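You operate a simulated robot arm through the tools that you are given. There is no shell and no other tool. Be economical: measure what you need, move in short steps, check, and stop when the job is done.

You run a simulated two-armed robot. Do the job below in one go: nothing can be reset, and whatever is moved stays where it is left.

## Task
Put two of the bundles from the inside of the far dark blue crate in the inside of the crate of white brushes. Put the block labelled "L" from the inside of the top crate by the desk in the inside of the far dark blue crate and the block that says "M" on the top of the desk. Fetch the red padlock from the inside of the crate of white brushes and stand it in the inside of the crate of grey brushes. Put the grey cassette from the inside of the lined blue crate by the cream machine in the inside of the crate of grey brushes and the teal cassette in the inside of the crate of white brushes. Open the tall cabinet door. The order is free. Set down upright: bundle, padlock, cassette.

It is judged by the outcome, as a careful person would: the job done as asked, and still so three seconds after it is handed in. It fails if anything else is knocked over, pushed out of place, dropped, spilled or broken.

## Robot
Two 7-joint arms with two-finger grippers on one trunk, on a base that drives. Base frame: it is fixed to the floor where the robot stands at the start and does not move with it; the origin is under the middle of the robot, x ahead of it, y to its left, z up. Readings come in m, rad, newtons and seconds.
The left shoulder is at the start at [0.078, 0.151, 0.993], the right one opposite. With the tool pointing down near the work surface each hand reaches from about 0.32 to 0.8 m from the robot's upright axis, wherever it stands, measured 20 degrees to its own side. Places, roughly: block [0.75, -0.75, 1]; bundle [0.75, 0, 0.75]; bundle (5x5x7 cm) [0.9, -0.1, 0.7]; cassette [2.25, 0.5, 1]; inside of the crate of grey brushes [2.3, 1.5, 0.6]; inside of the crate of white brushes [0.7, 1, 1]; inside of the far dark blue crate [0.7, 0, 0.7]; padlock [0.75, 1, 1]; tall cabinet door [2.2, 12.8, 1]; top of the desk [1, -2.6, 0.8]. Payload 2.54 kg a hand.
The TCP of each hand is the grasp point between the finger pads, 0.03 m short of the fingertips. In the tool frame z runs along the fingers and y along their closing line. The gripper opens to 0.116 m. The gripper's body begins 0.095 m behind the TCP.
Orientation is told as [roll, pitch, yaw] about the base's x, y, z axes, in that order, counted from this pose: with the fingers straight down and closing along the base's y, the tool's x points along the base's -x, its y along +y and its z along -z.

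## Interface
- The arms move only by the tool jog_arm. It takes "left_steps", "right_steps" or both (then of equal length, played together; a hand with none holds still); each is a list of rows, each an object of numbers (a shift or turn left out is 0, a gripper value left out holds the last): "x", "y", "z": the shift along the tool's x, y, z in m; "ax", "ay", "az": the turn, a rotation vector about the tool's x, y, z in degrees; "jaw": the closure in counts, from 0 (fully open) to 255 (shut). In form: [{"x": .., "y": .., "z": .., "ax": .., "ay": .., "az": .., "jaw": ..}, ...]. A call has 1 to 20 rows; each row is the pose to reach, as a shift and turn from the pose commanded when the call began, along the tool's axes at that moment. Rows are played at 5 a second. More than 0.05 m and 0.15 rad between two rows, or a gripper value outside its range, and nothing of the call is played. A pose out of reach is approached as far as the arm can. The call stops where the force on the tool passes 40 N (or 10 N more than at its start, if that is more) or the arm is blocked; 0.2 s more then pass. The fingers move at their own pace (about 0.072 m/s each) and stop on an object; they squeeze with about 33 N. The grip force told is the motor's: it shows also when the fingers shut on nothing. Time passes only in rows, and 0.2 s behind the last, so rows that repeat a pose let the fingers close. The reply holds the time, the measured pose of the TCP, the force on the tool along the base axes, the opening and the grip force, in the units named above and with some noise, with the torque about the TCP (base axes, N m) and any sound that the robot's microphone picked up.
- Cameras (640 x 400 px; columns grow to the right, rows downward): "scene" is now at [0.1594, 0.0126, 1.1421]; the picture's right is [0.13, -0.99, 0.00], its down [-0.28, -0.04, -0.96] and it looks along [0.95, 0.12, -0.28] (base axes); focal length 214 px, centre (320, 200). "left" rides on the left gripper at [0.069, 0.015, -0.122] in its tool frame; the picture's right is [-0.21, 0.98, 0.00], its down [-0.83, -0.18, -0.53] and it looks along [-0.52, -0.11, 0.85] (tool axes); focal length 251 px, centre (320, 200). "right" rides on the right gripper at [0.069, -0.015, -0.122] in its tool frame; the picture's right is [0.21, 0.98, 0.00], its down [-0.83, 0.18, -0.53] and it looks along [-0.52, 0.11, 0.85] (tool axes); focal length 251 px, centre (320, 200). There is no depth. A picture from a camera that has moved, and an enlarged one, comes with that camera's place and axes in the base frame and with its lens.
- capture(camera): a new picture of that camera. The clock stands still meanwhile.
- move_column(by): slides the trunk up (or, below 0, down) by that many m; the arms and the scene camera ride with it, the base frame stays. It gives what a move gives, with no picture.
- steer(legs): drives the robot by 1 to 6 legs, each [ahead, left, turn to the left] in m, m and rad, along the robot's own axes; the way and the turn of a leg run together, so that a leg with both is an arc; at most 1.5 m and 3.142 rad a leg. The arms and the cameras ride along, it lands a little off, and it stops where it bumps. It gives what a move gives.
- head_to(pan, tilt): turns the head with the scene camera to pan (to the left, within 1.396 rad either way) and tilt (down, from -0.506 to 1.204), counted from straight ahead of the robot. It gives what a move gives.
- zoom(camera, box): a new picture of the part [left, top, right, bottom] of that camera's present view, enlarged. The clock stands still meanwhile.
- hand_in(): hands the job in; it is judged then, once.

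Go step by step. Nothing tells you exact positions but the pictures and the camera data: compare them with the known pose of the tool, close in by small moves and look again before you grip or let go. The budget is 217 turns and 220 pictures, counting those below and the enlarged ones. Unless the task says otherwise, let go and move clear before handing in.

The tools are called after "Request:" by a JSON object that holds its "api" and its "payload". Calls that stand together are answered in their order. jog_arm: Moves the arms, as the interface text tells. Its arguments: {"type":"object","properties":{"left_steps":{"type":"array","items":{"type":"object","properties":{"x":{"type":"number"},"y":{"type":"number"},"z":{"type":"number"},"ax":{"type":"number"},"ay":{"type":"number"},"az":{"type":"number"},"jaw":{"type":"number"}}}},"right_steps":{"type":"array","items":{"type":"object","properties":{"x":{"type":"number"},"y":{"type":"number"},"z":{"type":"number"},"ax":{"type":"number"},"ay":{"type":"number"},"az":{"type":"number"},"jaw":{"type":"number"}}}}},"required":[]} The other tools are called the same way: move_column (by) slides the trunk up or down; steer (legs) drives the base; head_to (pan, tilt) turns the head that bears the scene camera; capture (camera) takes a picture; zoom (camera, box) takes an enlarged picture of a part of a camera's view; hand_in () hands the job in.

At the start:

```text
clock: 0.0
left_position: [0.4382, 0.2002, 1.1675]
left_ee_rot: [0.0, -0.001, 0.0]
left_force: [0.0, 0.4, -1.2]
left_torque: [-0.02, -0.02, -0.04]
left_opening: 0.116
left_grip_force: 0.0
right_position: [0.4579, -0.1469, 1.2421]
right_ee_rot: [-0.002, 0.001, 0.001]
right_force: [-0.6, 0.0, -0.6]
right_torque: [0.0, 0.0, -0.05]
right_opening: 0.1157
right_grip_force: 0.0
trunk travel left (down, up): [-0.23, 0.059]
robot x, y, heading: [0.0009, -0.0063, 0.002]
head pan, tilt: [0.127, 0.284]
```

scene: 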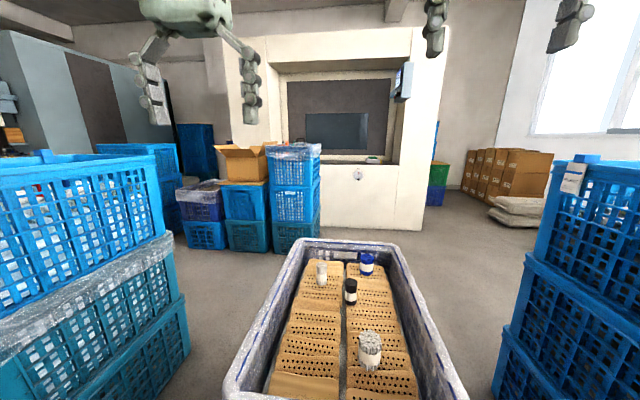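
right: 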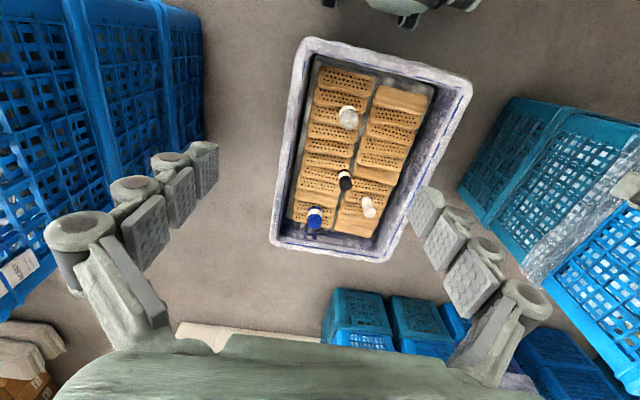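
left: 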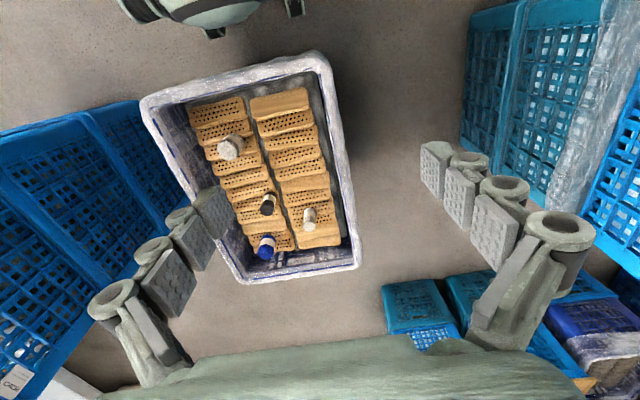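

I see the dark blue crate with four bundles straight ahead, with stacks of blue crates to the left and right. I'll look around first.

Request:
{"api": "head_to", "payload": {"pan": 1.0, "tilt": 0.3}}

Request:
{"api": "capture", "payload": {"camera": "scene"}}

Request:
{"api": "head_to", "payload": {"pan": -1.0, "tilt": 0.3}}

Request:
{"api": "capture", "payload": {"camera": "scene"}}

Request:
{"api": "head_to", "payload": {"pan": 0.0, "tilt": 0.6}}

Request:
{"api": "capture", "payload": {"camera": "scene"}}

```text
clock: 1.2
left_position: [0.4381, 0.2015, 1.1675]
left_ee_rot: [0.0, 0.0, 0.001]
left_force: [-0.3, 0.2, -0.6]
left_torque: [-0.01, -0.02, 0.01]
left_opening: 0.1162
left_grip_force: 0.1
right_position: [0.4585, -0.1463, 1.2416]
right_ee_rot: [0.0, 0.001, 0.0]
right_force: [-0.1, 1.0, 0.3]
right_torque: [-0.04, 0.03, 0.0]
right_opening: 0.1158
right_grip_force: 0.0
trunk travel left (down, up): [-0.23, 0.059]
robot x, y, heading: [0.0016, -0.0019, -0.001]
head pan, tilt: [1.0, 0.3]
```

```text
216 pictures are left
camera scene: at [0.1173, 0.0792, 1.1406], right [0.84, -0.54, 0.0], down [-0.16, -0.25, -0.96], along [0.52, 0.8, -0.3], focal length 214 px, centre (320, 200)
```

scene: 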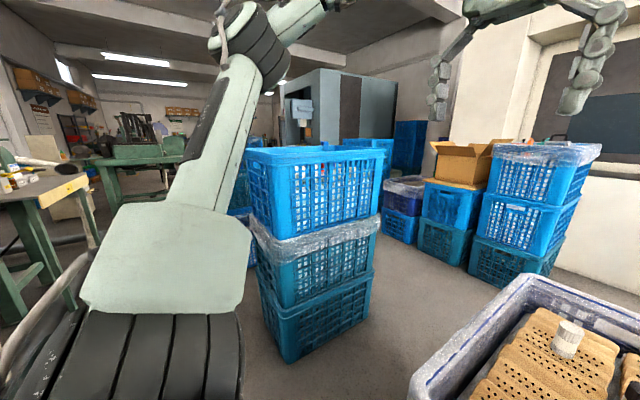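

```text
clock: 3.1
left_position: [0.4374, 0.1998, 1.1671]
left_ee_rot: [0.001, 0.0, -0.001]
left_force: [-0.3, -0.6, 0.4]
left_torque: [-0.01, 0.04, 0.02]
left_opening: 0.1159
left_grip_force: 0.1
right_position: [0.4588, -0.1466, 1.242]
right_ee_rot: [0.002, -0.001, -0.002]
right_force: [0.0, 0.4, -0.7]
right_torque: [-0.02, 0.02, -0.05]
right_opening: 0.1159
right_grip_force: 0.0
trunk travel left (down, up): [-0.23, 0.059]
robot x, y, heading: [0.001, 0.0003, -0.0]
head pan, tilt: [-1.0, 0.3]
```

```text
215 pictures are left
camera scene: at [0.1173, -0.0778, 1.1406], right [-0.84, -0.54, 0.0], down [-0.16, 0.25, -0.96], along [0.52, -0.8, -0.3], focal length 214 px, centre (320, 200)
```

scene: 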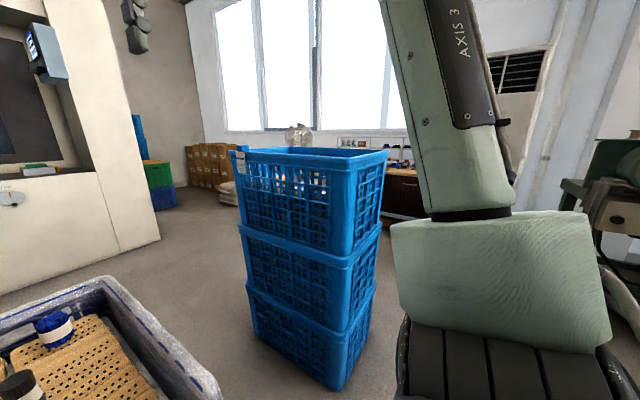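

```text
clock: 4.4
left_position: [0.4384, 0.2003, 1.1666]
left_ee_rot: [-0.001, -0.001, 0.001]
left_force: [-0.3, 0.1, 0.7]
left_torque: [-0.02, -0.01, 0.01]
left_opening: 0.1161
left_grip_force: 0.0
right_position: [0.459, -0.1472, 1.2428]
right_ee_rot: [0.001, -0.002, 0.001]
right_force: [-0.3, 0.3, 1.0]
right_torque: [0.04, 0.0, 0.0]
right_opening: 0.1156
right_grip_force: 0.0
trunk travel left (down, up): [-0.23, 0.059]
robot x, y, heading: [0.0016, 0.0033, 0.003]
head pan, tilt: [0.0, 0.6]
```

```text
214 pictures are left
camera scene: at [0.1552, 0.0006, 1.1132], right [0.0, -1.0, 0.0], down [-0.56, 0.0, -0.83], along [0.83, 0.0, -0.56], focal length 214 px, centre (320, 200)
```

scene: 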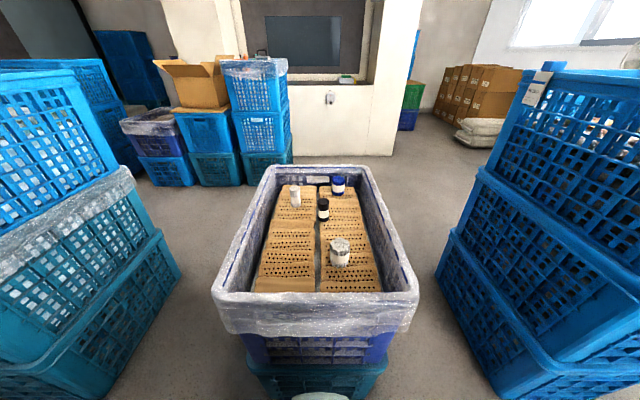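

The objects in the dark blue crate need identifying, so I'll zoom in on them.

Request:
{"api": "zoom", "payload": {"camera": "scene", "box": [240, 160, 400, 280]}}

Request:
{"api": "zoom", "payload": {"camera": "right", "box": [260, 30, 480, 270]}}

Request:
{"api": "zoom", "payload": {"camera": "left", "box": [130, 50, 370, 290]}}

```text
3.33 times, centred on (320, 220) of scene
camera zoom: at [0.1552, 0.0006, 1.1132], right [0.0, -1.0, 0.0], down [-0.56, 0.0, -0.83], along [0.83, 0.0, -0.56], focal length 715 px, centre (320, 133)
```

zoom: 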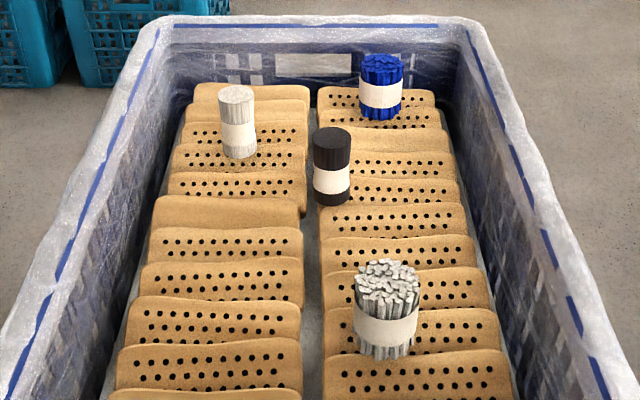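

```text
1.67 times, centred on (370, 150) of right
camera zoom: at [0.39, -0.1609, 1.3651], right [-0.21, 0.98, 0.0], down [0.83, 0.18, 0.53], along [0.52, 0.11, -0.85], focal length 419 px, centre (237, 283)
```

zoom: 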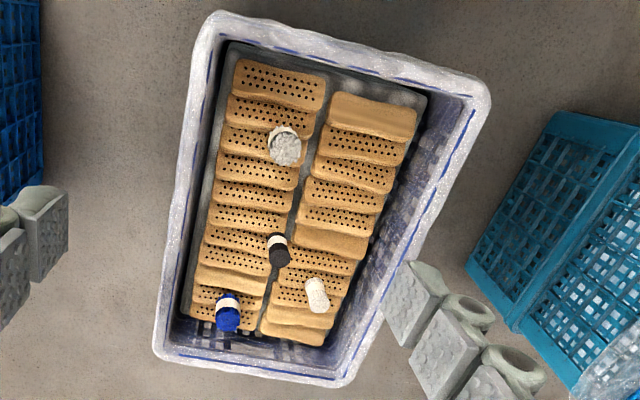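

```text
1.67 times, centred on (250, 170) of left
camera zoom: at [0.3688, 0.2155, 1.2889], right [0.21, 0.98, 0.0], down [0.83, -0.18, 0.53], along [0.52, -0.11, -0.85], focal length 419 px, centre (437, 250)
```

zoom: 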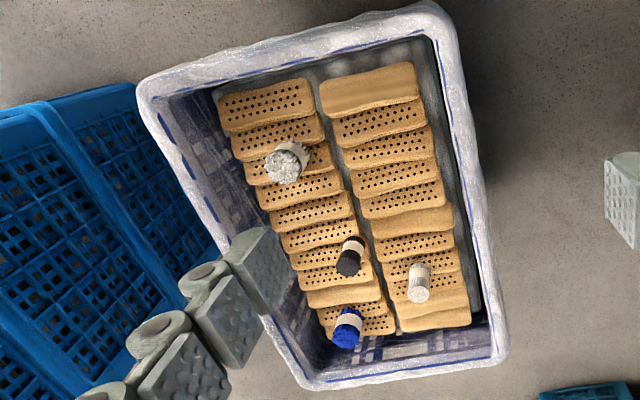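

Four bundles stand upright on the racks: near white (~[.54,-.05]), black (~[.75,-.01]), pale one (~[.83,.09]) and blue (~[.9,-.07]), tops near z 0.71. I'll bring the left hand over the black one and look.

Request:
{"api": "jog_arm", "payload": {"left_steps": [{"x": -0.03, "y": -0.02, "z": 0.03}, {"x": -0.06, "y": -0.04, "z": 0.06}, {"x": -0.09, "y": -0.06, "z": 0.09}, {"x": -0.12, "y": -0.08, "z": 0.12}, {"x": -0.15, "y": -0.1, "z": 0.15}, {"x": -0.18, "y": -0.12, "z": 0.18}, {"x": -0.21, "y": -0.14, "z": 0.21}, {"x": -0.24, "y": -0.16, "z": 0.24}, {"x": -0.27, "y": -0.18, "z": 0.27}, {"x": -0.3, "y": -0.205, "z": 0.3}]}}

Request:
{"api": "capture", "payload": {"camera": "left"}}

Request:
{"api": "capture", "payload": {"camera": "scene"}}

```text
clock: 6.6
left_position: [0.725, 0.003, 0.8711]
left_ee_rot: [-0.002, 0.0, -0.003]
left_force: [-1.4, -1.0, 0.1]
left_torque: [0.11, -0.03, 0.02]
left_opening: 0.1162
left_grip_force: 0.0
left hand out of reach, approached as far as the arm can: row 10
right_position: [0.459, -0.1443, 1.2427]
right_ee_rot: [-0.003, 0.0, -0.001]
right_force: [-0.1, 2.8, -1.3]
right_torque: [-0.32, 0.01, 0.02]
right_opening: 0.1161
right_grip_force: 0.1
trunk travel left (down, up): [-0.23, 0.059]
robot x, y, heading: [0.0024, -0.0021, 0.002]
head pan, tilt: [0.0, 0.6]
```

```text
210 pictures are left
camera left: at [0.6569, 0.0183, 0.9926], right [0.22, 0.98, 0.0], down [0.82, -0.18, 0.53], along [0.52, -0.12, -0.84], focal length 251 px, centre (320, 200)
```

left: 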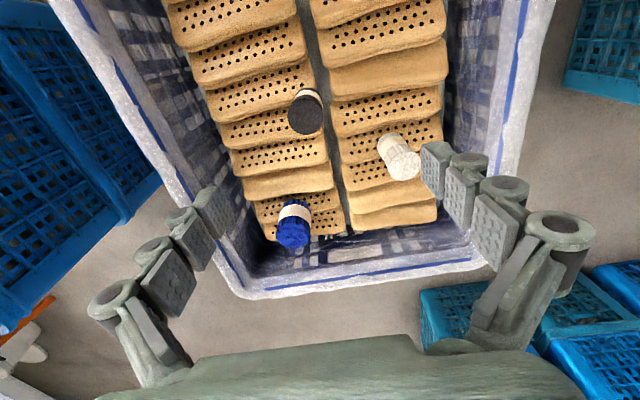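

```text
209 pictures are left
camera scene: at [0.1554, 0.0018, 1.1132], right [0.0, -1.0, 0.0], down [-0.57, 0.0, -0.82], along [0.82, 0.0, -0.57], focal length 214 px, centre (320, 200)
```

scene: 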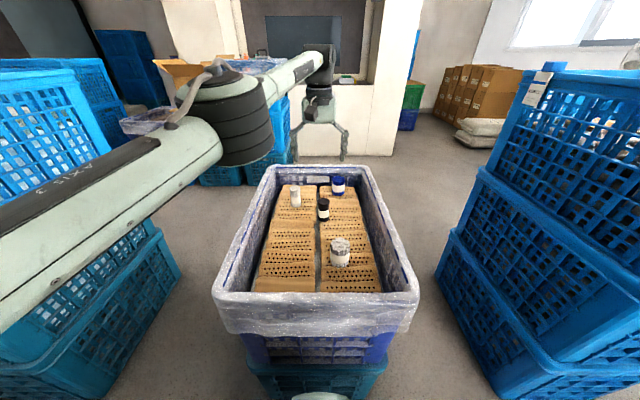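

The black bundle triangulates to [.715,-.010] with its top at z≈.735. I'll line up above it.

Request:
{"api": "jog_arm", "payload": {"left_steps": [{"x": 0.01, "y": -0.013, "z": 0.03}, {"x": 0.01, "y": -0.013, "z": 0.07}, {"x": 0.01, "y": -0.013, "z": 0.07}]}}

Request:
{"api": "capture", "payload": {"camera": "left"}}

```text
clock: 7.4
left_position: [0.7148, -0.007, 0.8]
left_ee_rot: [0.002, 0.001, 0.0]
left_force: [0.3, 0.1, 0.0]
left_torque: [0.02, 0.02, 0.02]
left_opening: 0.1162
left_grip_force: 0.1
right_position: [0.4575, -0.1463, 1.242]
right_ee_rot: [0.001, 0.001, 0.0]
right_force: [0.5, 0.1, -0.4]
right_torque: [-0.02, -0.01, 0.0]
right_opening: 0.116
right_grip_force: 0.0
trunk travel left (down, up): [-0.23, 0.059]
robot x, y, heading: [-0.0028, -0.0008, -0.002]
head pan, tilt: [0.0, 0.6]
```

```text
208 pictures are left
camera left: at [0.6469, 0.0076, 0.9223], right [0.21, 0.98, 0.0], down [0.83, -0.18, 0.53], along [0.52, -0.11, -0.85], focal length 251 px, centre (320, 200)
```

left: 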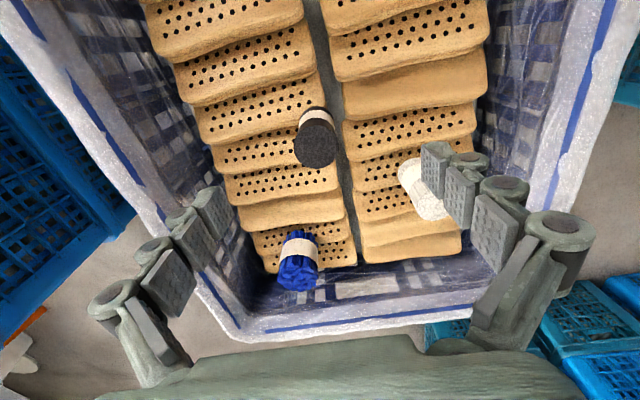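

The bundle sits centred between the fingers. I'll descend and grip.

Request:
{"api": "jog_arm", "payload": {"left_steps": [{"z": 0.03}, {"z": 0.06}, {"z": 0.08}, {"z": 0.092}, {"z": 0.092, "jaw": 255}, {"z": 0.092, "jaw": 255}, {"z": 0.092, "jaw": 255}, {"z": 0.092, "jaw": 255}, {"z": 0.092, "jaw": 255}, {"z": 0.092, "jaw": 255}]}}

Request:
{"api": "capture", "payload": {"camera": "left"}}

```text
clock: 9.6
left_position: [0.7128, -0.0075, 0.7096]
left_ee_rot: [0.0, -0.001, 0.0]
left_force: [-0.7, -0.6, -0.3]
left_torque: [-0.02, -0.02, 0.0]
left_opening: 0.0362
left_grip_force: 32.5
right_position: [0.4597, -0.147, 1.2409]
right_ee_rot: [0.001, 0.0, 0.001]
right_force: [-0.1, -0.3, -0.1]
right_torque: [-0.03, 0.0, -0.03]
right_opening: 0.116
right_grip_force: 0.1
trunk travel left (down, up): [-0.23, 0.059]
robot x, y, heading: [0.0014, -0.001, -0.001]
head pan, tilt: [0.0, 0.6]
```

```text
207 pictures are left
camera left: at [0.6443, 0.0071, 0.8316], right [0.21, 0.98, 0.0], down [0.83, -0.18, 0.53], along [0.52, -0.11, -0.85], focal length 251 px, centre (320, 200)
```

left: 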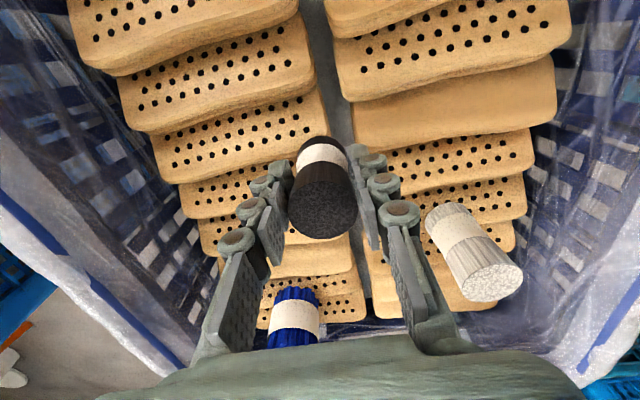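

The black bundle is held (36 mm wide). I'll lift it out and bring it back to the left side.

Request:
{"api": "jog_arm", "payload": {"left_steps": [{"z": -0.04}, {"z": -0.08}, {"z": -0.12}, {"z": -0.16}, {"z": -0.2, "x": 0.02, "y": 0.01}, {"z": -0.24, "x": 0.05, "y": 0.03}, {"z": -0.28, "x": 0.08, "y": 0.05}, {"z": -0.32, "x": 0.11, "y": 0.07}, {"z": -0.36, "x": 0.14, "y": 0.1}, {"z": -0.4, "x": 0.16, "y": 0.13}, {"z": -0.43, "x": 0.18, "y": 0.16}, {"z": -0.46, "x": 0.2, "y": 0.19}, {"z": -0.48, "x": 0.22, "y": 0.22}, {"z": -0.5, "x": 0.24, "y": 0.25}], "right_steps": [{}, {}, {}, {}, {}, {}, {}, {}, {}, {"x": -0.01, "y": 0.01, "z": 0.04}, {"x": -0.03, "y": 0.03, "z": 0.08}, {"x": -0.05, "y": 0.05, "z": 0.12}, {"x": -0.07, "y": 0.07, "z": 0.16}, {"x": -0.08, "y": 0.09, "z": 0.2}]}}

Request:
{"api": "jog_arm", "payload": {"right_steps": [{"z": 0.04}, {"z": 0.08}, {"z": 0.12}, {"z": 0.16}, {"z": 0.2}, {"z": 0.22}]}}

Request:
{"api": "capture", "payload": {"camera": "right"}}

Request:
{"api": "capture", "payload": {"camera": "left"}}

```text
refused: row 6 steps farther than a row can; nothing moved
```

```text
clock: 11.0
left_position: [0.7135, -0.0089, 0.71]
left_ee_rot: [-0.001, -0.001, -0.001]
left_force: [0.5, 0.8, 0.2]
left_torque: [-0.01, 0.0, 0.04]
left_opening: 0.0362
left_grip_force: 32.5
right_position: [0.4614, -0.1466, 1.0231]
right_ee_rot: [0.001, -0.001, -0.001]
right_force: [1.5, -0.5, -0.5]
right_torque: [-0.01, -0.02, -0.01]
right_opening: 0.1163
right_grip_force: 0.2
trunk travel left (down, up): [-0.23, 0.059]
robot x, y, heading: [-0.0038, -0.0009, -0.001]
head pan, tilt: [0.0, 0.6]
```

```text
206 pictures are left
camera right: at [0.3918, -0.1604, 1.1466], right [-0.21, 0.98, 0.0], down [0.83, 0.18, 0.54], along [0.52, 0.11, -0.84], focal length 251 px, centre (320, 200)
```

right: 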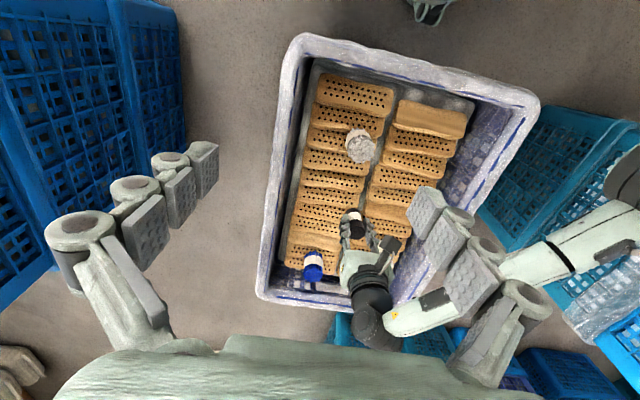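

```text
205 pictures are left
camera left: at [0.6443, 0.0069, 0.8316], right [0.21, 0.98, 0.0], down [0.83, -0.18, 0.53], along [0.52, -0.11, -0.85], focal length 251 px, centre (320, 200)
```

left: 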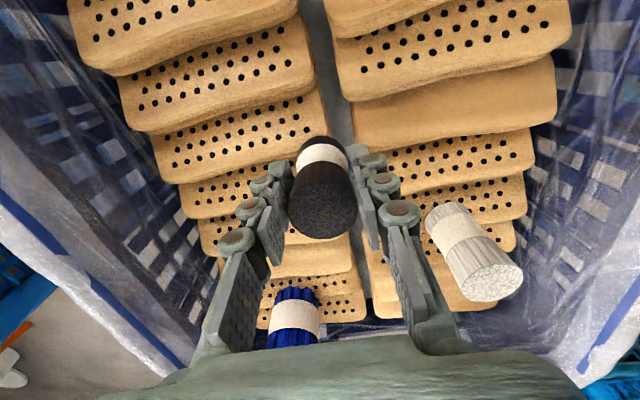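

The lift was refused for step size; I'll redo it with smaller rows while the right arm stays high.

Request:
{"api": "jog_arm", "payload": {"left_steps": [{"z": -0.04}, {"z": -0.08}, {"z": -0.12}, {"z": -0.16}, {"z": -0.19, "x": 0.02, "y": 0.015}, {"z": -0.22, "x": 0.04, "y": 0.035}, {"z": -0.25, "x": 0.06, "y": 0.055}, {"z": -0.28, "x": 0.08, "y": 0.075}, {"z": -0.31, "x": 0.1, "y": 0.1}, {"z": -0.34, "x": 0.12, "y": 0.125}, {"z": -0.37, "x": 0.14, "y": 0.15}, {"z": -0.4, "x": 0.16, "y": 0.175}, {"z": -0.43, "x": 0.18, "y": 0.2}, {"z": -0.46, "x": 0.2, "y": 0.225}, {"z": -0.48, "x": 0.22, "y": 0.25}]}}

Request:
{"api": "jog_arm", "payload": {"right_steps": [{"x": -0.02, "y": 0.02, "z": 0.03}, {"x": -0.04, "y": 0.04, "z": 0.06}, {"x": -0.06, "y": 0.06, "z": 0.09}, {"x": -0.07, "y": 0.08, "z": 0.12}, {"x": -0.08, "y": 0.095, "z": 0.16}, {"x": -0.08, "y": 0.095, "z": 0.19}]}}

Request:
{"api": "capture", "payload": {"camera": "right"}}

Request:
{"api": "capture", "payload": {"camera": "left"}}

```text
clock: 14.2
left_position: [0.4914, 0.2418, 1.1927]
left_ee_rot: [-0.002, -0.001, 0.0]
left_force: [-0.8, -0.4, -0.7]
left_torque: [-0.03, 0.0, -0.02]
left_opening: 0.0
left_grip_force: 28.4
right_position: [0.4599, -0.1453, 1.0242]
right_ee_rot: [0.0, -0.001, -0.002]
right_force: [0.0, 0.2, 0.2]
right_torque: [-0.01, 0.01, -0.02]
right_opening: 0.1159
right_grip_force: 0.0
trunk travel left (down, up): [-0.23, 0.059]
robot x, y, heading: [-0.0031, -0.0005, -0.004]
head pan, tilt: [0.0, 0.6]
```

```text
clock: 15.6
left_position: [0.4916, 0.2413, 1.1909]
left_ee_rot: [0.0, -0.002, 0.001]
left_force: [0.3, 0.3, 0.8]
left_torque: [-0.02, 0.0, 0.02]
left_opening: 0.0003
left_grip_force: 29.0
right_position: [0.5419, -0.0508, 0.8294]
right_ee_rot: [0.001, -0.002, -0.001]
right_force: [-0.7, -0.3, -0.2]
right_torque: [0.01, 0.01, 0.02]
right_opening: 0.116
right_grip_force: 0.1
trunk travel left (down, up): [-0.23, 0.059]
robot x, y, heading: [-0.0001, -0.0007, -0.002]
head pan, tilt: [0.0, 0.6]
```

```text
204 pictures are left
camera right: at [0.473, -0.0654, 0.9528], right [-0.21, 0.98, 0.0], down [0.83, 0.18, 0.54], along [0.52, 0.12, -0.84], focal length 251 px, centre (320, 200)
```

right: 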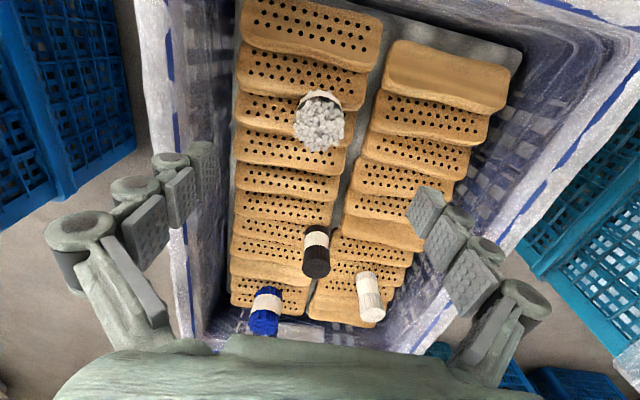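

```text
203 pictures are left
camera left: at [0.4231, 0.2558, 1.3136], right [0.21, 0.98, 0.0], down [0.83, -0.18, 0.53], along [0.52, -0.11, -0.85], focal length 251 px, centre (320, 200)
```

left: 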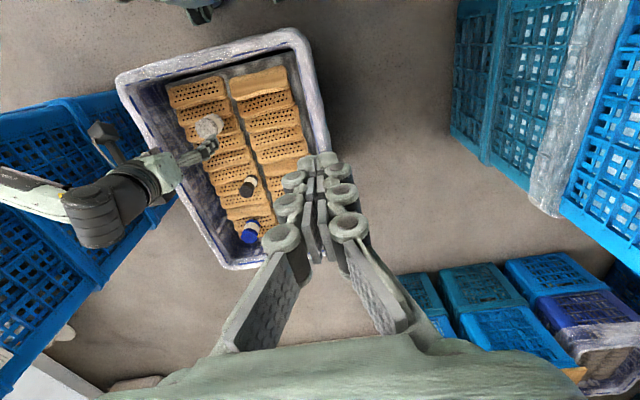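

The black bundle slid out during the lift and is still standing in its place, so lifts need to be slower. I'll grip the near white bundle with the right hand and lift it slowly.

Request:
{"api": "jog_arm", "payload": {"right_steps": [{"x": 0.004, "z": 0.03}, {"x": 0.004, "z": 0.07}, {"x": 0.004, "z": 0.1}, {"x": 0.004, "z": 0.127}, {"x": 0.004, "z": 0.127, "jaw": 255}, {"x": 0.004, "z": 0.127, "jaw": 255}, {"x": 0.004, "z": 0.127, "jaw": 255}, {"x": 0.004, "z": 0.127, "jaw": 255}, {"x": 0.004, "z": 0.127, "jaw": 255}, {"x": 0.004, "z": 0.127, "jaw": 255}, {"x": 0.004, "z": 0.122, "jaw": 255}, {"x": 0.004, "z": 0.117, "jaw": 255}, {"x": 0.004, "z": 0.112, "jaw": 255}, {"x": 0.004, "z": 0.107, "jaw": 255}, {"x": 0.004, "z": 0.102, "jaw": 255}, {"x": 0.004, "z": 0.097, "jaw": 255}, {"x": 0.004, "z": 0.092, "jaw": 255}]}}

Request:
{"api": "capture", "payload": {"camera": "right"}}

Request:
{"api": "capture", "payload": {"camera": "left"}}

```text
clock: 19.2
left_position: [0.4927, 0.2406, 1.1922]
left_ee_rot: [-0.001, 0.0, 0.001]
left_force: [0.2, 0.1, 0.5]
left_torque: [0.0, 0.0, -0.05]
left_opening: 0.0002
left_grip_force: 28.2
right_position: [0.5346, -0.0517, 0.7392]
right_ee_rot: [-0.001, 0.002, -0.002]
right_force: [0.1, 0.8, -0.6]
right_torque: [0.03, 0.0, 0.03]
right_opening: 0.048
right_grip_force: 33.0
trunk travel left (down, up): [-0.23, 0.059]
robot x, y, heading: [0.0035, 0.0038, 0.002]
head pan, tilt: [0.0, 0.6]
```

```text
202 pictures are left
camera right: at [0.4662, -0.0659, 0.8626], right [-0.21, 0.98, 0.0], down [0.83, 0.18, 0.53], along [0.52, 0.11, -0.85], focal length 251 px, centre (320, 200)
```

right: 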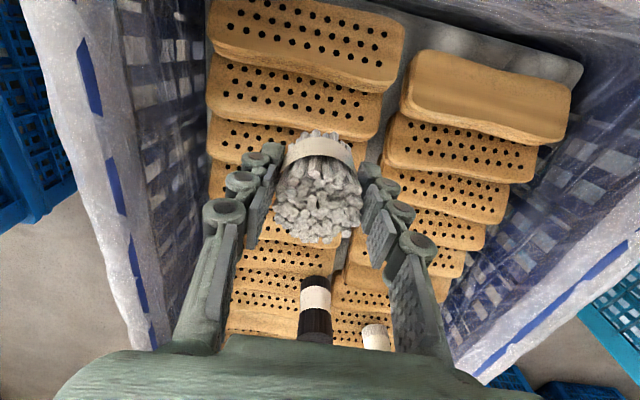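

```text
201 pictures are left
camera left: at [0.423, 0.256, 1.3136], right [0.21, 0.98, 0.0], down [0.83, -0.18, 0.53], along [0.52, -0.11, -0.85], focal length 251 px, centre (320, 200)
```

left: 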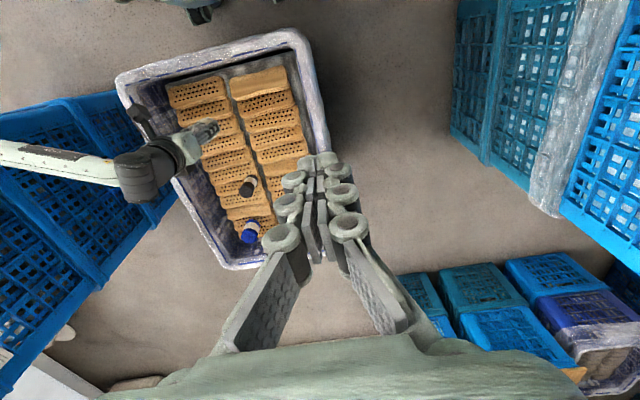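

The white bundle seems to be coming up in the fingers. I'll continue lifting gently and check.

Request:
{"api": "jog_arm", "payload": {"right_steps": [{"z": -0.008}, {"z": -0.018}, {"z": -0.03}, {"z": -0.042}, {"z": -0.055}, {"z": -0.07}, {"z": -0.085}, {"z": -0.1}, {"z": -0.115}, {"z": -0.13}, {"z": -0.145}, {"z": -0.16}]}}

Request:
{"api": "capture", "payload": {"camera": "right"}}

Request:
{"api": "capture", "payload": {"camera": "scene"}}

```text
clock: 21.8
left_position: [0.4924, 0.2415, 1.1931]
left_ee_rot: [0.0, 0.0, -0.002]
left_force: [-0.7, 0.4, 0.2]
left_torque: [-0.01, 0.01, -0.01]
left_opening: 0.0002
left_grip_force: 28.2
right_position: [0.5345, -0.0499, 0.9001]
right_ee_rot: [0.001, 0.0, 0.0]
right_force: [-0.7, 0.0, -1.1]
right_torque: [0.01, 0.0, 0.02]
right_opening: 0.048
right_grip_force: 32.8
trunk travel left (down, up): [-0.23, 0.059]
robot x, y, heading: [-0.0017, 0.0016, 0.006]
head pan, tilt: [0.0, 0.6]
```

```text
200 pictures are left
camera right: at [0.4663, -0.0653, 1.0235], right [-0.21, 0.98, 0.0], down [0.83, 0.18, 0.53], along [0.52, 0.11, -0.85], focal length 251 px, centre (320, 200)
```

right: 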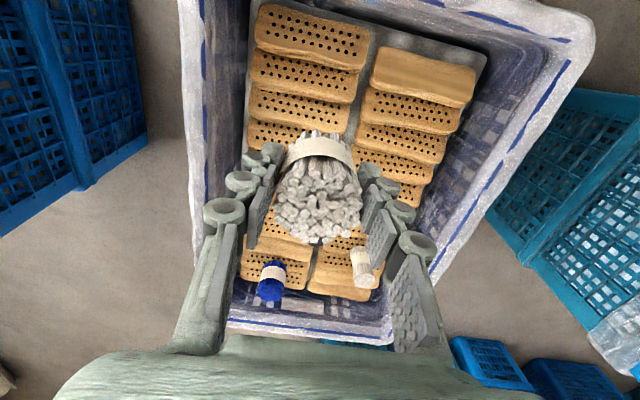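

```text
199 pictures are left
camera scene: at [0.1552, 0.0007, 1.1131], right [0.0, -1.0, 0.0], down [-0.56, 0.0, -0.83], along [0.83, 0.0, -0.56], focal length 214 px, centre (320, 200)
```

scene: 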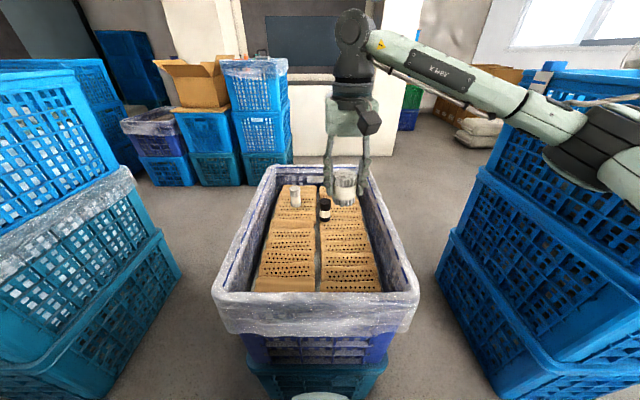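

The white bundle is held securely. I'll park it high on the right and send the left hand back above the black bundle.

Request:
{"api": "jog_arm", "payload": {"right_steps": [{"z": -0.02}, {"z": -0.04}, {"z": -0.06, "y": -0.01}, {"z": -0.08, "y": -0.02, "x": 0.01}, {"z": -0.1, "y": -0.035, "x": 0.02}, {"z": -0.12, "y": -0.05, "x": 0.03}, {"z": -0.14, "y": -0.065, "x": 0.04}, {"z": -0.16, "y": -0.08, "x": 0.05}, {"z": -0.18, "y": -0.095, "x": 0.06}, {"z": -0.2, "y": -0.11, "x": 0.07}, {"z": -0.22, "y": -0.125, "x": 0.08}, {"z": -0.24, "y": -0.14, "x": 0.09}, {"z": -0.26, "y": -0.155, "x": 0.1}, {"z": -0.28, "y": -0.17, "x": 0.1}]}}

Request:
{"api": "jog_arm", "payload": {"left_steps": [{"x": -0.017, "y": -0.019, "z": 0.03, "jaw": 0}, {"x": -0.034, "y": -0.038, "z": 0.06}, {"x": -0.051, "y": -0.058, "z": 0.09}, {"x": -0.068, "y": -0.077, "z": 0.12}, {"x": -0.085, "y": -0.096, "z": 0.15}, {"x": -0.103, "y": -0.115, "z": 0.18}, {"x": -0.12, "y": -0.134, "z": 0.21}, {"x": -0.137, "y": -0.153, "z": 0.24}, {"x": -0.154, "y": -0.173, "z": 0.27}, {"x": -0.171, "y": -0.192, "z": 0.3}, {"x": -0.188, "y": -0.211, "z": 0.33}, {"x": -0.205, "y": -0.23, "z": 0.36}, {"x": -0.222, "y": -0.25, "z": 0.392}, {"x": -0.222, "y": -0.25, "z": 0.392}]}}

Request:
{"api": "capture", "payload": {"camera": "left"}}

Request:
{"api": "capture", "payload": {"camera": "right"}}

```text
clock: 24.8
left_position: [0.4906, 0.2404, 1.1916]
left_ee_rot: [-0.001, -0.001, -0.001]
left_force: [0.5, 0.0, 0.5]
left_torque: [0.0, 0.01, 0.02]
left_opening: 0.0002
left_grip_force: 28.6
right_position: [0.434, -0.2205, 1.179]
right_ee_rot: [0.0, -0.001, -0.001]
right_force: [-0.3, 0.4, -1.5]
right_torque: [0.02, 0.02, 0.01]
right_opening: 0.0482
right_grip_force: 32.8
trunk travel left (down, up): [-0.23, 0.059]
robot x, y, heading: [-0.0019, 0.0025, -0.0]
head pan, tilt: [0.0, 0.6]
```

```text
clock: 27.8
left_position: [0.7149, -0.0088, 0.7975]
left_ee_rot: [0.0, -0.001, 0.0]
left_force: [-0.1, -0.3, 0.6]
left_torque: [0.0, 0.02, 0.01]
left_opening: 0.1159
left_grip_force: 0.2
right_position: [0.4346, -0.2215, 1.1781]
right_ee_rot: [0.0, 0.0, -0.001]
right_force: [0.0, 0.5, -1.0]
right_torque: [0.02, 0.02, -0.01]
right_opening: 0.0479
right_grip_force: 33.3
trunk travel left (down, up): [-0.23, 0.059]
robot x, y, heading: [-0.0016, -0.0009, -0.005]
head pan, tilt: [0.0, 0.6]
```

```text
198 pictures are left
camera left: at [0.6463, 0.0058, 0.9185], right [0.21, 0.98, 0.0], down [0.83, -0.18, 0.53], along [0.52, -0.11, -0.85], focal length 251 px, centre (320, 200)
```

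left: 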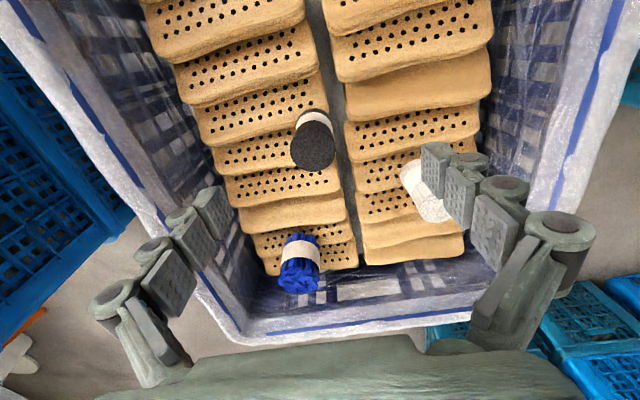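

```text
197 pictures are left
camera right: at [0.3651, -0.2348, 1.3017], right [-0.21, 0.98, 0.0], down [0.83, 0.18, 0.53], along [0.52, 0.11, -0.85], focal length 251 px, centre (320, 200)
```

right: 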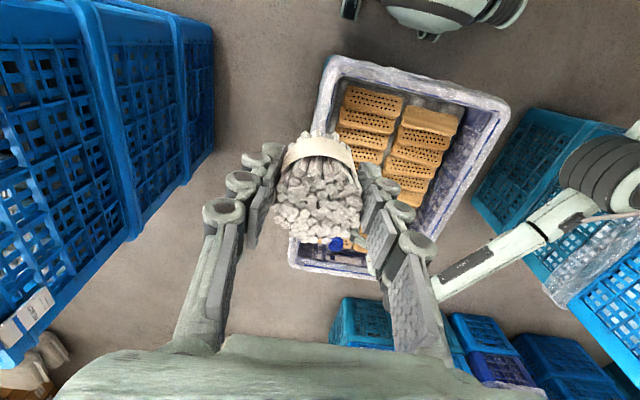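

Both are fine. Now the black one again: descend slightly deeper, grip and lift very slowly.

Request:
{"api": "jog_arm", "payload": {"left_steps": [{"y": -0.004, "z": 0.04}, {"y": -0.004, "z": 0.08}, {"y": -0.004, "z": 0.098}, {"y": -0.004, "z": 0.098, "jaw": 255}, {"y": -0.004, "z": 0.098, "jaw": 255}, {"y": -0.004, "z": 0.098, "jaw": 255}, {"y": -0.004, "z": 0.098, "jaw": 255}, {"y": -0.004, "z": 0.098, "jaw": 255}, {"y": -0.004, "z": 0.098, "jaw": 255}, {"y": -0.004, "z": 0.096, "jaw": 255}, {"y": -0.004, "z": 0.094, "jaw": 255}, {"y": -0.004, "z": 0.091, "jaw": 255}, {"y": -0.004, "z": 0.087, "jaw": 255}, {"y": -0.004, "z": 0.083, "jaw": 255}, {"y": -0.004, "z": 0.079, "jaw": 255}, {"y": -0.004, "z": 0.075, "jaw": 255}, {"y": -0.004, "z": 0.071, "jaw": 255}, {"y": -0.004, "z": 0.067, "jaw": 255}, {"y": -0.004, "z": 0.063, "jaw": 255}]}}

Request:
{"api": "capture", "payload": {"camera": "left"}}

```text
clock: 31.8
left_position: [0.7146, -0.0138, 0.7369]
left_ee_rot: [-0.001, -0.001, 0.001]
left_force: [0.2, -0.3, -1.4]
left_torque: [0.03, 0.0, -0.03]
left_opening: 0.0361
left_grip_force: 32.7
right_position: [0.4345, -0.2202, 1.1784]
right_ee_rot: [0.0, 0.0, 0.0]
right_force: [0.1, 0.0, -0.6]
right_torque: [-0.02, -0.01, 0.01]
right_opening: 0.0479
right_grip_force: 33.2
trunk travel left (down, up): [-0.23, 0.059]
robot x, y, heading: [0.0012, 0.0047, 0.002]
head pan, tilt: [0.0, 0.6]
```

```text
196 pictures are left
camera left: at [0.646, 0.0021, 0.8586], right [0.21, 0.98, 0.0], down [0.83, -0.18, 0.53], along [0.52, -0.12, -0.85], focal length 251 px, centre (320, 200)
```

left: 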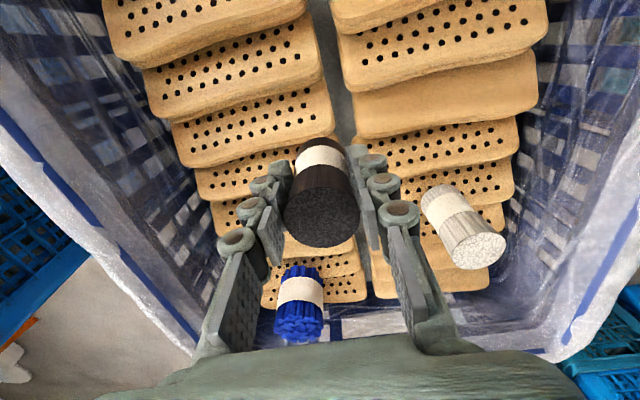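

It is rising with the fingers. I'll continue slowly.

Request:
{"api": "jog_arm", "payload": {"left_steps": [{"z": -0.006}, {"z": -0.012}, {"z": -0.02}, {"z": -0.028}, {"z": -0.036}, {"z": -0.044}, {"z": -0.052}, {"z": -0.06}, {"z": -0.07}, {"z": -0.08}, {"z": -0.09}, {"z": -0.1}, {"z": -0.11}, {"z": -0.12}, {"z": -0.13}, {"z": -0.14}, {"z": -0.15}, {"z": -0.16}]}}

Request:
{"api": "capture", "payload": {"camera": "left"}}

```text
clock: 35.6
left_position: [0.7155, -0.0112, 0.8958]
left_ee_rot: [0.0, 0.0, 0.0]
left_force: [-0.1, 0.3, -1.0]
left_torque: [0.01, 0.03, 0.03]
left_opening: 0.0361
left_grip_force: 33.1
right_position: [0.4335, -0.2213, 1.1794]
right_ee_rot: [-0.002, -0.001, 0.0]
right_force: [0.2, 0.2, -0.6]
right_torque: [0.0, -0.01, 0.01]
right_opening: 0.0478
right_grip_force: 33.5
trunk travel left (down, up): [-0.23, 0.059]
robot x, y, heading: [-0.0018, -0.0006, -0.0]
head pan, tilt: [0.0, 0.6]
```

```text
195 pictures are left
camera left: at [0.6469, 0.0036, 1.0159], right [0.22, 0.98, 0.0], down [0.83, -0.18, 0.53], along [0.52, -0.12, -0.85], focal length 251 px, centre (320, 200)
```

left: 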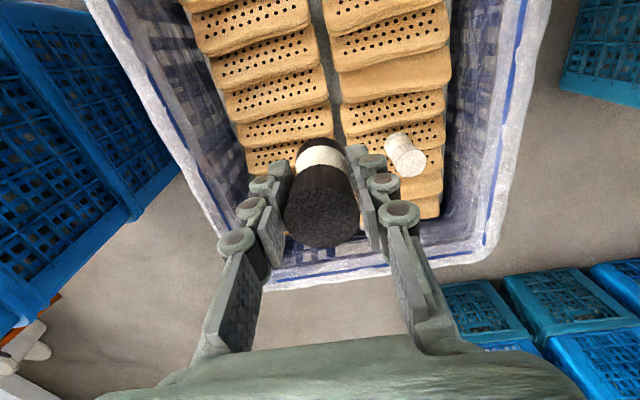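

The black bundle is held well. I'll bring it back to the left at moderate speed, then look into the white-brush crate.

Request:
{"api": "jog_arm", "payload": {"left_steps": [{"x": 0.005, "y": 0.004, "z": -0.006}, {"x": 0.015, "y": 0.012, "z": -0.018}, {"x": 0.03, "y": 0.025, "z": -0.034}, {"x": 0.045, "y": 0.04, "z": -0.05}, {"x": 0.06, "y": 0.055, "z": -0.066}, {"x": 0.075, "y": 0.07, "z": -0.082}, {"x": 0.09, "y": 0.085, "z": -0.098}, {"x": 0.105, "y": 0.1, "z": -0.114}, {"x": 0.12, "y": 0.115, "z": -0.13}, {"x": 0.135, "y": 0.13, "z": -0.146}, {"x": 0.15, "y": 0.145, "z": -0.162}, {"x": 0.165, "y": 0.16, "z": -0.178}, {"x": 0.18, "y": 0.175, "z": -0.194}, {"x": 0.195, "y": 0.19, "z": -0.21}, {"x": 0.21, "y": 0.205, "z": -0.226}, {"x": 0.225, "y": 0.22, "z": -0.242}, {"x": 0.24, "y": 0.23, "z": -0.258}, {"x": 0.25, "y": 0.235, "z": -0.27}, {"x": 0.255, "y": 0.24, "z": -0.278}, {"x": 0.255, "y": 0.24, "z": -0.28}]}}

Request:
{"api": "head_to", "payload": {"pan": 0.75, "tilt": 0.3}}

Request:
{"api": "move_column", "payload": {"by": 0.055}}

Request:
{"api": "capture", "payload": {"camera": "scene"}}

Request:
{"api": "capture", "payload": {"camera": "left"}}

```text
clock: 39.8
left_position: [0.4622, 0.2264, 1.1774]
left_ee_rot: [-0.001, 0.0, -0.001]
left_force: [-0.8, -0.7, -0.7]
left_torque: [0.02, -0.01, 0.0]
left_opening: 0.0363
left_grip_force: 33.0
right_position: [0.4341, -0.2205, 1.1786]
right_ee_rot: [0.001, 0.001, 0.0]
right_force: [-0.6, 0.6, -2.3]
right_torque: [-0.01, -0.02, 0.03]
right_opening: 0.0478
right_grip_force: 32.6
trunk travel left (down, up): [-0.23, 0.059]
robot x, y, heading: [-0.002, 0.002, 0.001]
head pan, tilt: [0.0, 0.6]
```

```text
clock: 40.9
left_position: [0.4622, 0.2261, 1.1775]
left_ee_rot: [-0.002, 0.0, 0.0]
left_force: [0.2, -0.1, -1.0]
left_torque: [0.03, 0.01, -0.02]
left_opening: 0.0364
left_grip_force: 32.1
right_position: [0.4338, -0.2216, 1.1788]
right_ee_rot: [0.001, 0.001, -0.001]
right_force: [0.0, -0.3, -1.8]
right_torque: [0.03, -0.01, 0.02]
right_opening: 0.0474
right_grip_force: 33.2
trunk travel left (down, up): [-0.23, 0.059]
robot x, y, heading: [-0.0011, 0.0003, -0.004]
head pan, tilt: [0.75, 0.3]
```

```text
clock: 41.8
left_position: [0.4616, 0.2255, 1.2319]
left_ee_rot: [0.0, 0.0, 0.001]
left_force: [0.1, -0.8, -1.6]
left_torque: [0.0, 0.0, -0.03]
left_opening: 0.0363
left_grip_force: 33.3
right_position: [0.4342, -0.2205, 1.233]
right_ee_rot: [0.0, -0.001, 0.0]
right_force: [0.6, -0.3, -1.1]
right_torque: [0.01, 0.0, 0.01]
right_opening: 0.0479
right_grip_force: 33.1
trunk travel left (down, up): [-0.285, 0.004]
robot x, y, heading: [-0.0019, 0.0009, -0.001]
head pan, tilt: [0.75, 0.3]
```

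```text
194 pictures are left
camera scene: at [0.1354, 0.0644, 1.1955], right [0.68, -0.73, 0.0], down [-0.22, -0.2, -0.96], along [0.7, 0.65, -0.3], focal length 214 px, centre (320, 200)
```

scene: 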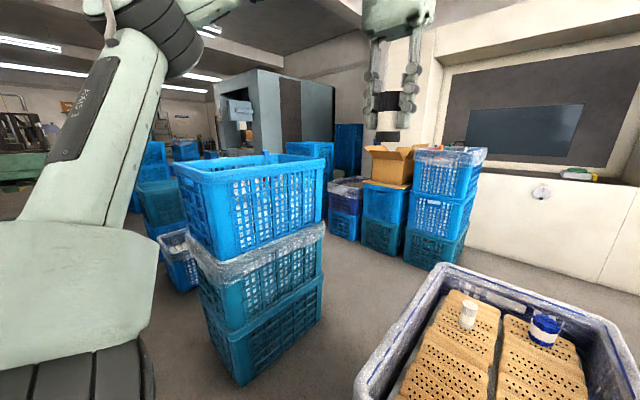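

```text
193 pictures are left
camera left: at [0.3939, 0.2415, 1.3529], right [0.21, 0.98, 0.0], down [0.83, -0.18, 0.53], along [0.52, -0.11, -0.85], focal length 251 px, centre (320, 200)
```

left: 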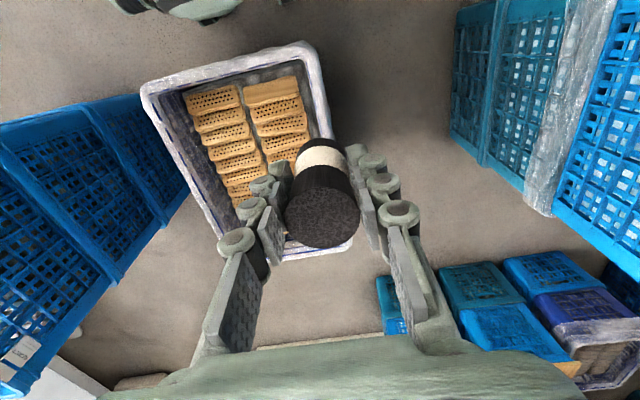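

The white-brush stack's near end is at about x .42, y .83–1.25, rim ~1.05, and my hands carry the bundles above that. I'll strafe left so I face it.

Request:
{"api": "steer", "payload": {"legs": [[-0.03, 0.45, 0], [0, 0.48, 0]]}}

Request:
{"api": "head_to", "payload": {"pan": 0.1, "tilt": 0.55}}

Request:
{"api": "capture", "payload": {"camera": "scene"}}

Request:
{"api": "capture", "payload": {"camera": "left"}}

Request:
{"api": "capture", "payload": {"camera": "right"}}

```text
clock: 51.5
left_position: [0.4376, 1.1579, 1.2319]
left_ee_rot: [0.001, 0.001, -0.009]
left_force: [0.4, 0.3, -0.7]
left_torque: [-0.01, -0.01, 0.0]
left_opening: 0.0365
left_grip_force: 33.4
right_position: [0.4051, 0.7093, 1.233]
right_ee_rot: [-0.001, 0.0, -0.008]
right_force: [-0.2, -0.2, -1.1]
right_torque: [0.01, 0.01, 0.03]
right_opening: 0.0471
right_grip_force: 32.7
trunk travel left (down, up): [-0.285, 0.004]
robot x, y, heading: [-0.0254, 0.9349, -0.008]
head pan, tilt: [0.75, 0.3]
```

```text
clock: 52.5
left_position: [0.4378, 1.1576, 1.232]
left_ee_rot: [0.001, 0.001, -0.009]
left_force: [0.0, -0.5, -0.3]
left_torque: [-0.04, -0.01, 0.0]
left_opening: 0.0364
left_grip_force: 32.4
right_position: [0.4058, 0.7111, 1.2323]
right_ee_rot: [0.0, 0.0, -0.008]
right_force: [0.8, -0.4, -1.0]
right_torque: [-0.03, 0.01, 0.0]
right_opening: 0.0471
right_grip_force: 33.5
trunk travel left (down, up): [-0.285, 0.004]
robot x, y, heading: [-0.0287, 0.9331, -0.01]
head pan, tilt: [0.099, 0.55]
```

```text
192 pictures are left
camera scene: at [0.1297, 0.9432, 1.1727], right [0.09, -1.0, 0.0], down [-0.52, -0.05, -0.85], along [0.85, 0.08, -0.52], focal length 214 px, centre (320, 200)
```

scene: 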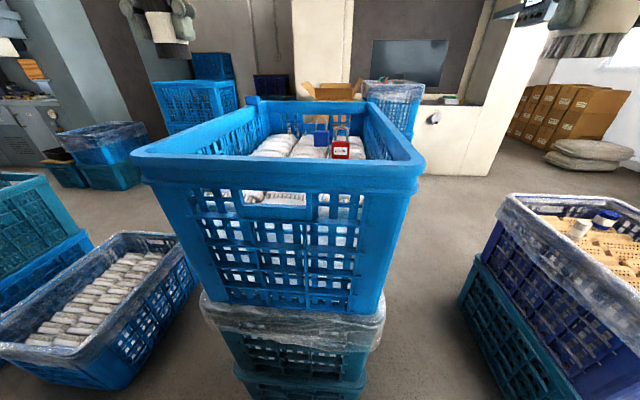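

```text
191 pictures are left
camera left: at [0.3692, 1.1728, 1.3531], right [0.22, 0.97, 0.0], down [0.82, -0.19, 0.53], along [0.52, -0.12, -0.85], focal length 251 px, centre (320, 200)
```

left: 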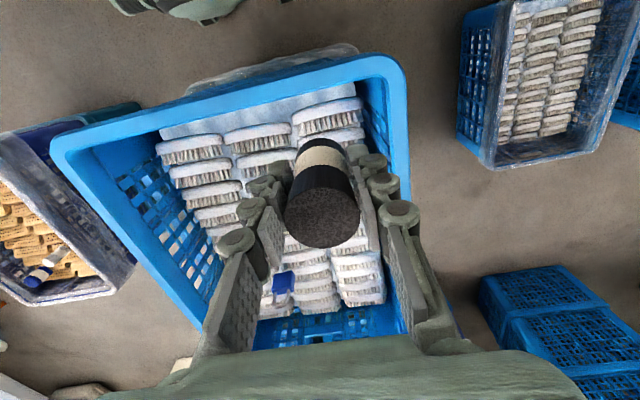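

```text
190 pictures are left
camera right: at [0.3365, 0.6966, 1.3566], right [-0.21, 0.98, 0.0], down [0.83, 0.17, 0.53], along [0.52, 0.11, -0.85], focal length 251 px, centre (320, 200)
```

right: 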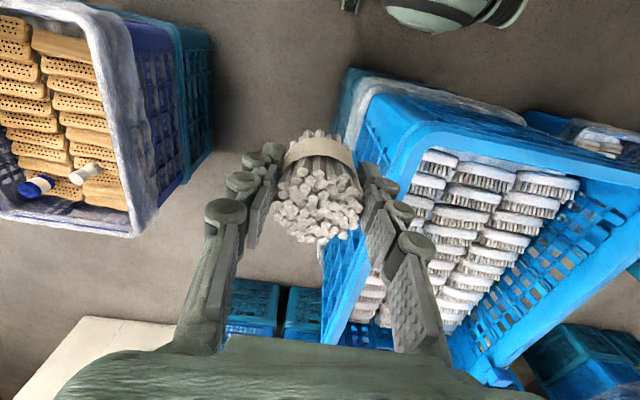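

The white-brush crate is in front (rim z≈1.065, brush surface ≈.95, x .41→1, y .83–1.245). I'll zoom in on its contents.

Request:
{"api": "zoom", "payload": {"camera": "scene", "box": [220, 90, 420, 215]}}

Request:
{"api": "zoom", "payload": {"camera": "left", "box": [130, 50, 410, 350]}}

Request:
{"api": "zoom", "payload": {"camera": "right", "box": [320, 60, 640, 380]}}

```text
3.20 times, centred on (320, 152) of scene
camera zoom: at [0.1297, 0.9432, 1.1727], right [0.09, -1.0, 0.0], down [-0.52, -0.05, -0.85], along [0.85, 0.08, -0.52], focal length 686 px, centre (320, 352)
```

zoom: 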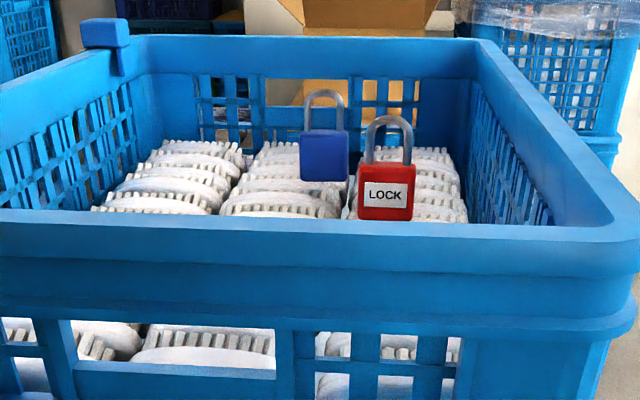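

```text
1.33 times, centred on (270, 200) of left
camera zoom: at [0.3692, 1.1728, 1.3531], right [0.22, 0.97, 0.0], down [0.82, -0.19, 0.53], along [0.52, -0.12, -0.85], focal length 335 px, centre (387, 200)
```

zoom: 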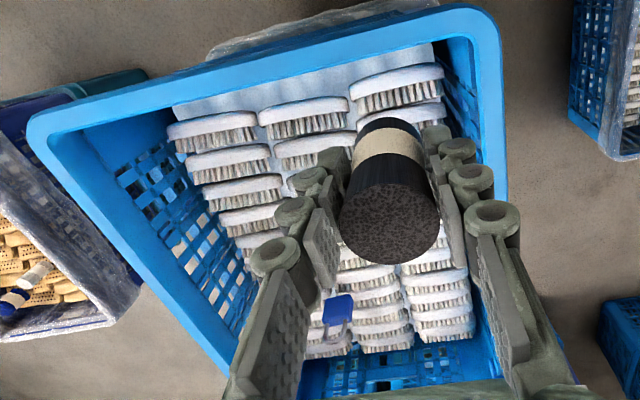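

```text
1.25 times, centred on (480, 220) of right
camera zoom: at [0.3365, 0.6966, 1.3566], right [-0.21, 0.98, 0.0], down [0.83, 0.17, 0.53], along [0.52, 0.11, -0.85], focal length 314 px, centre (120, 175)
```

zoom: 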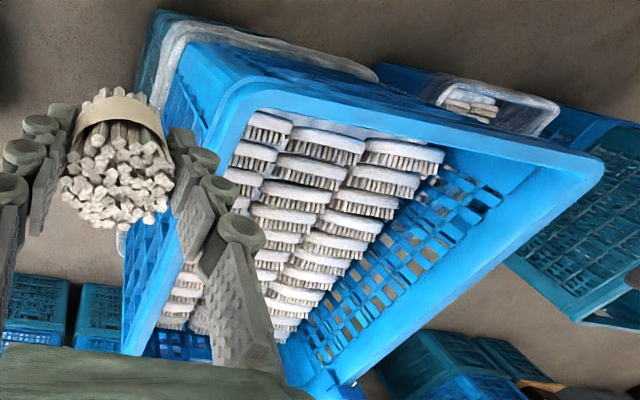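

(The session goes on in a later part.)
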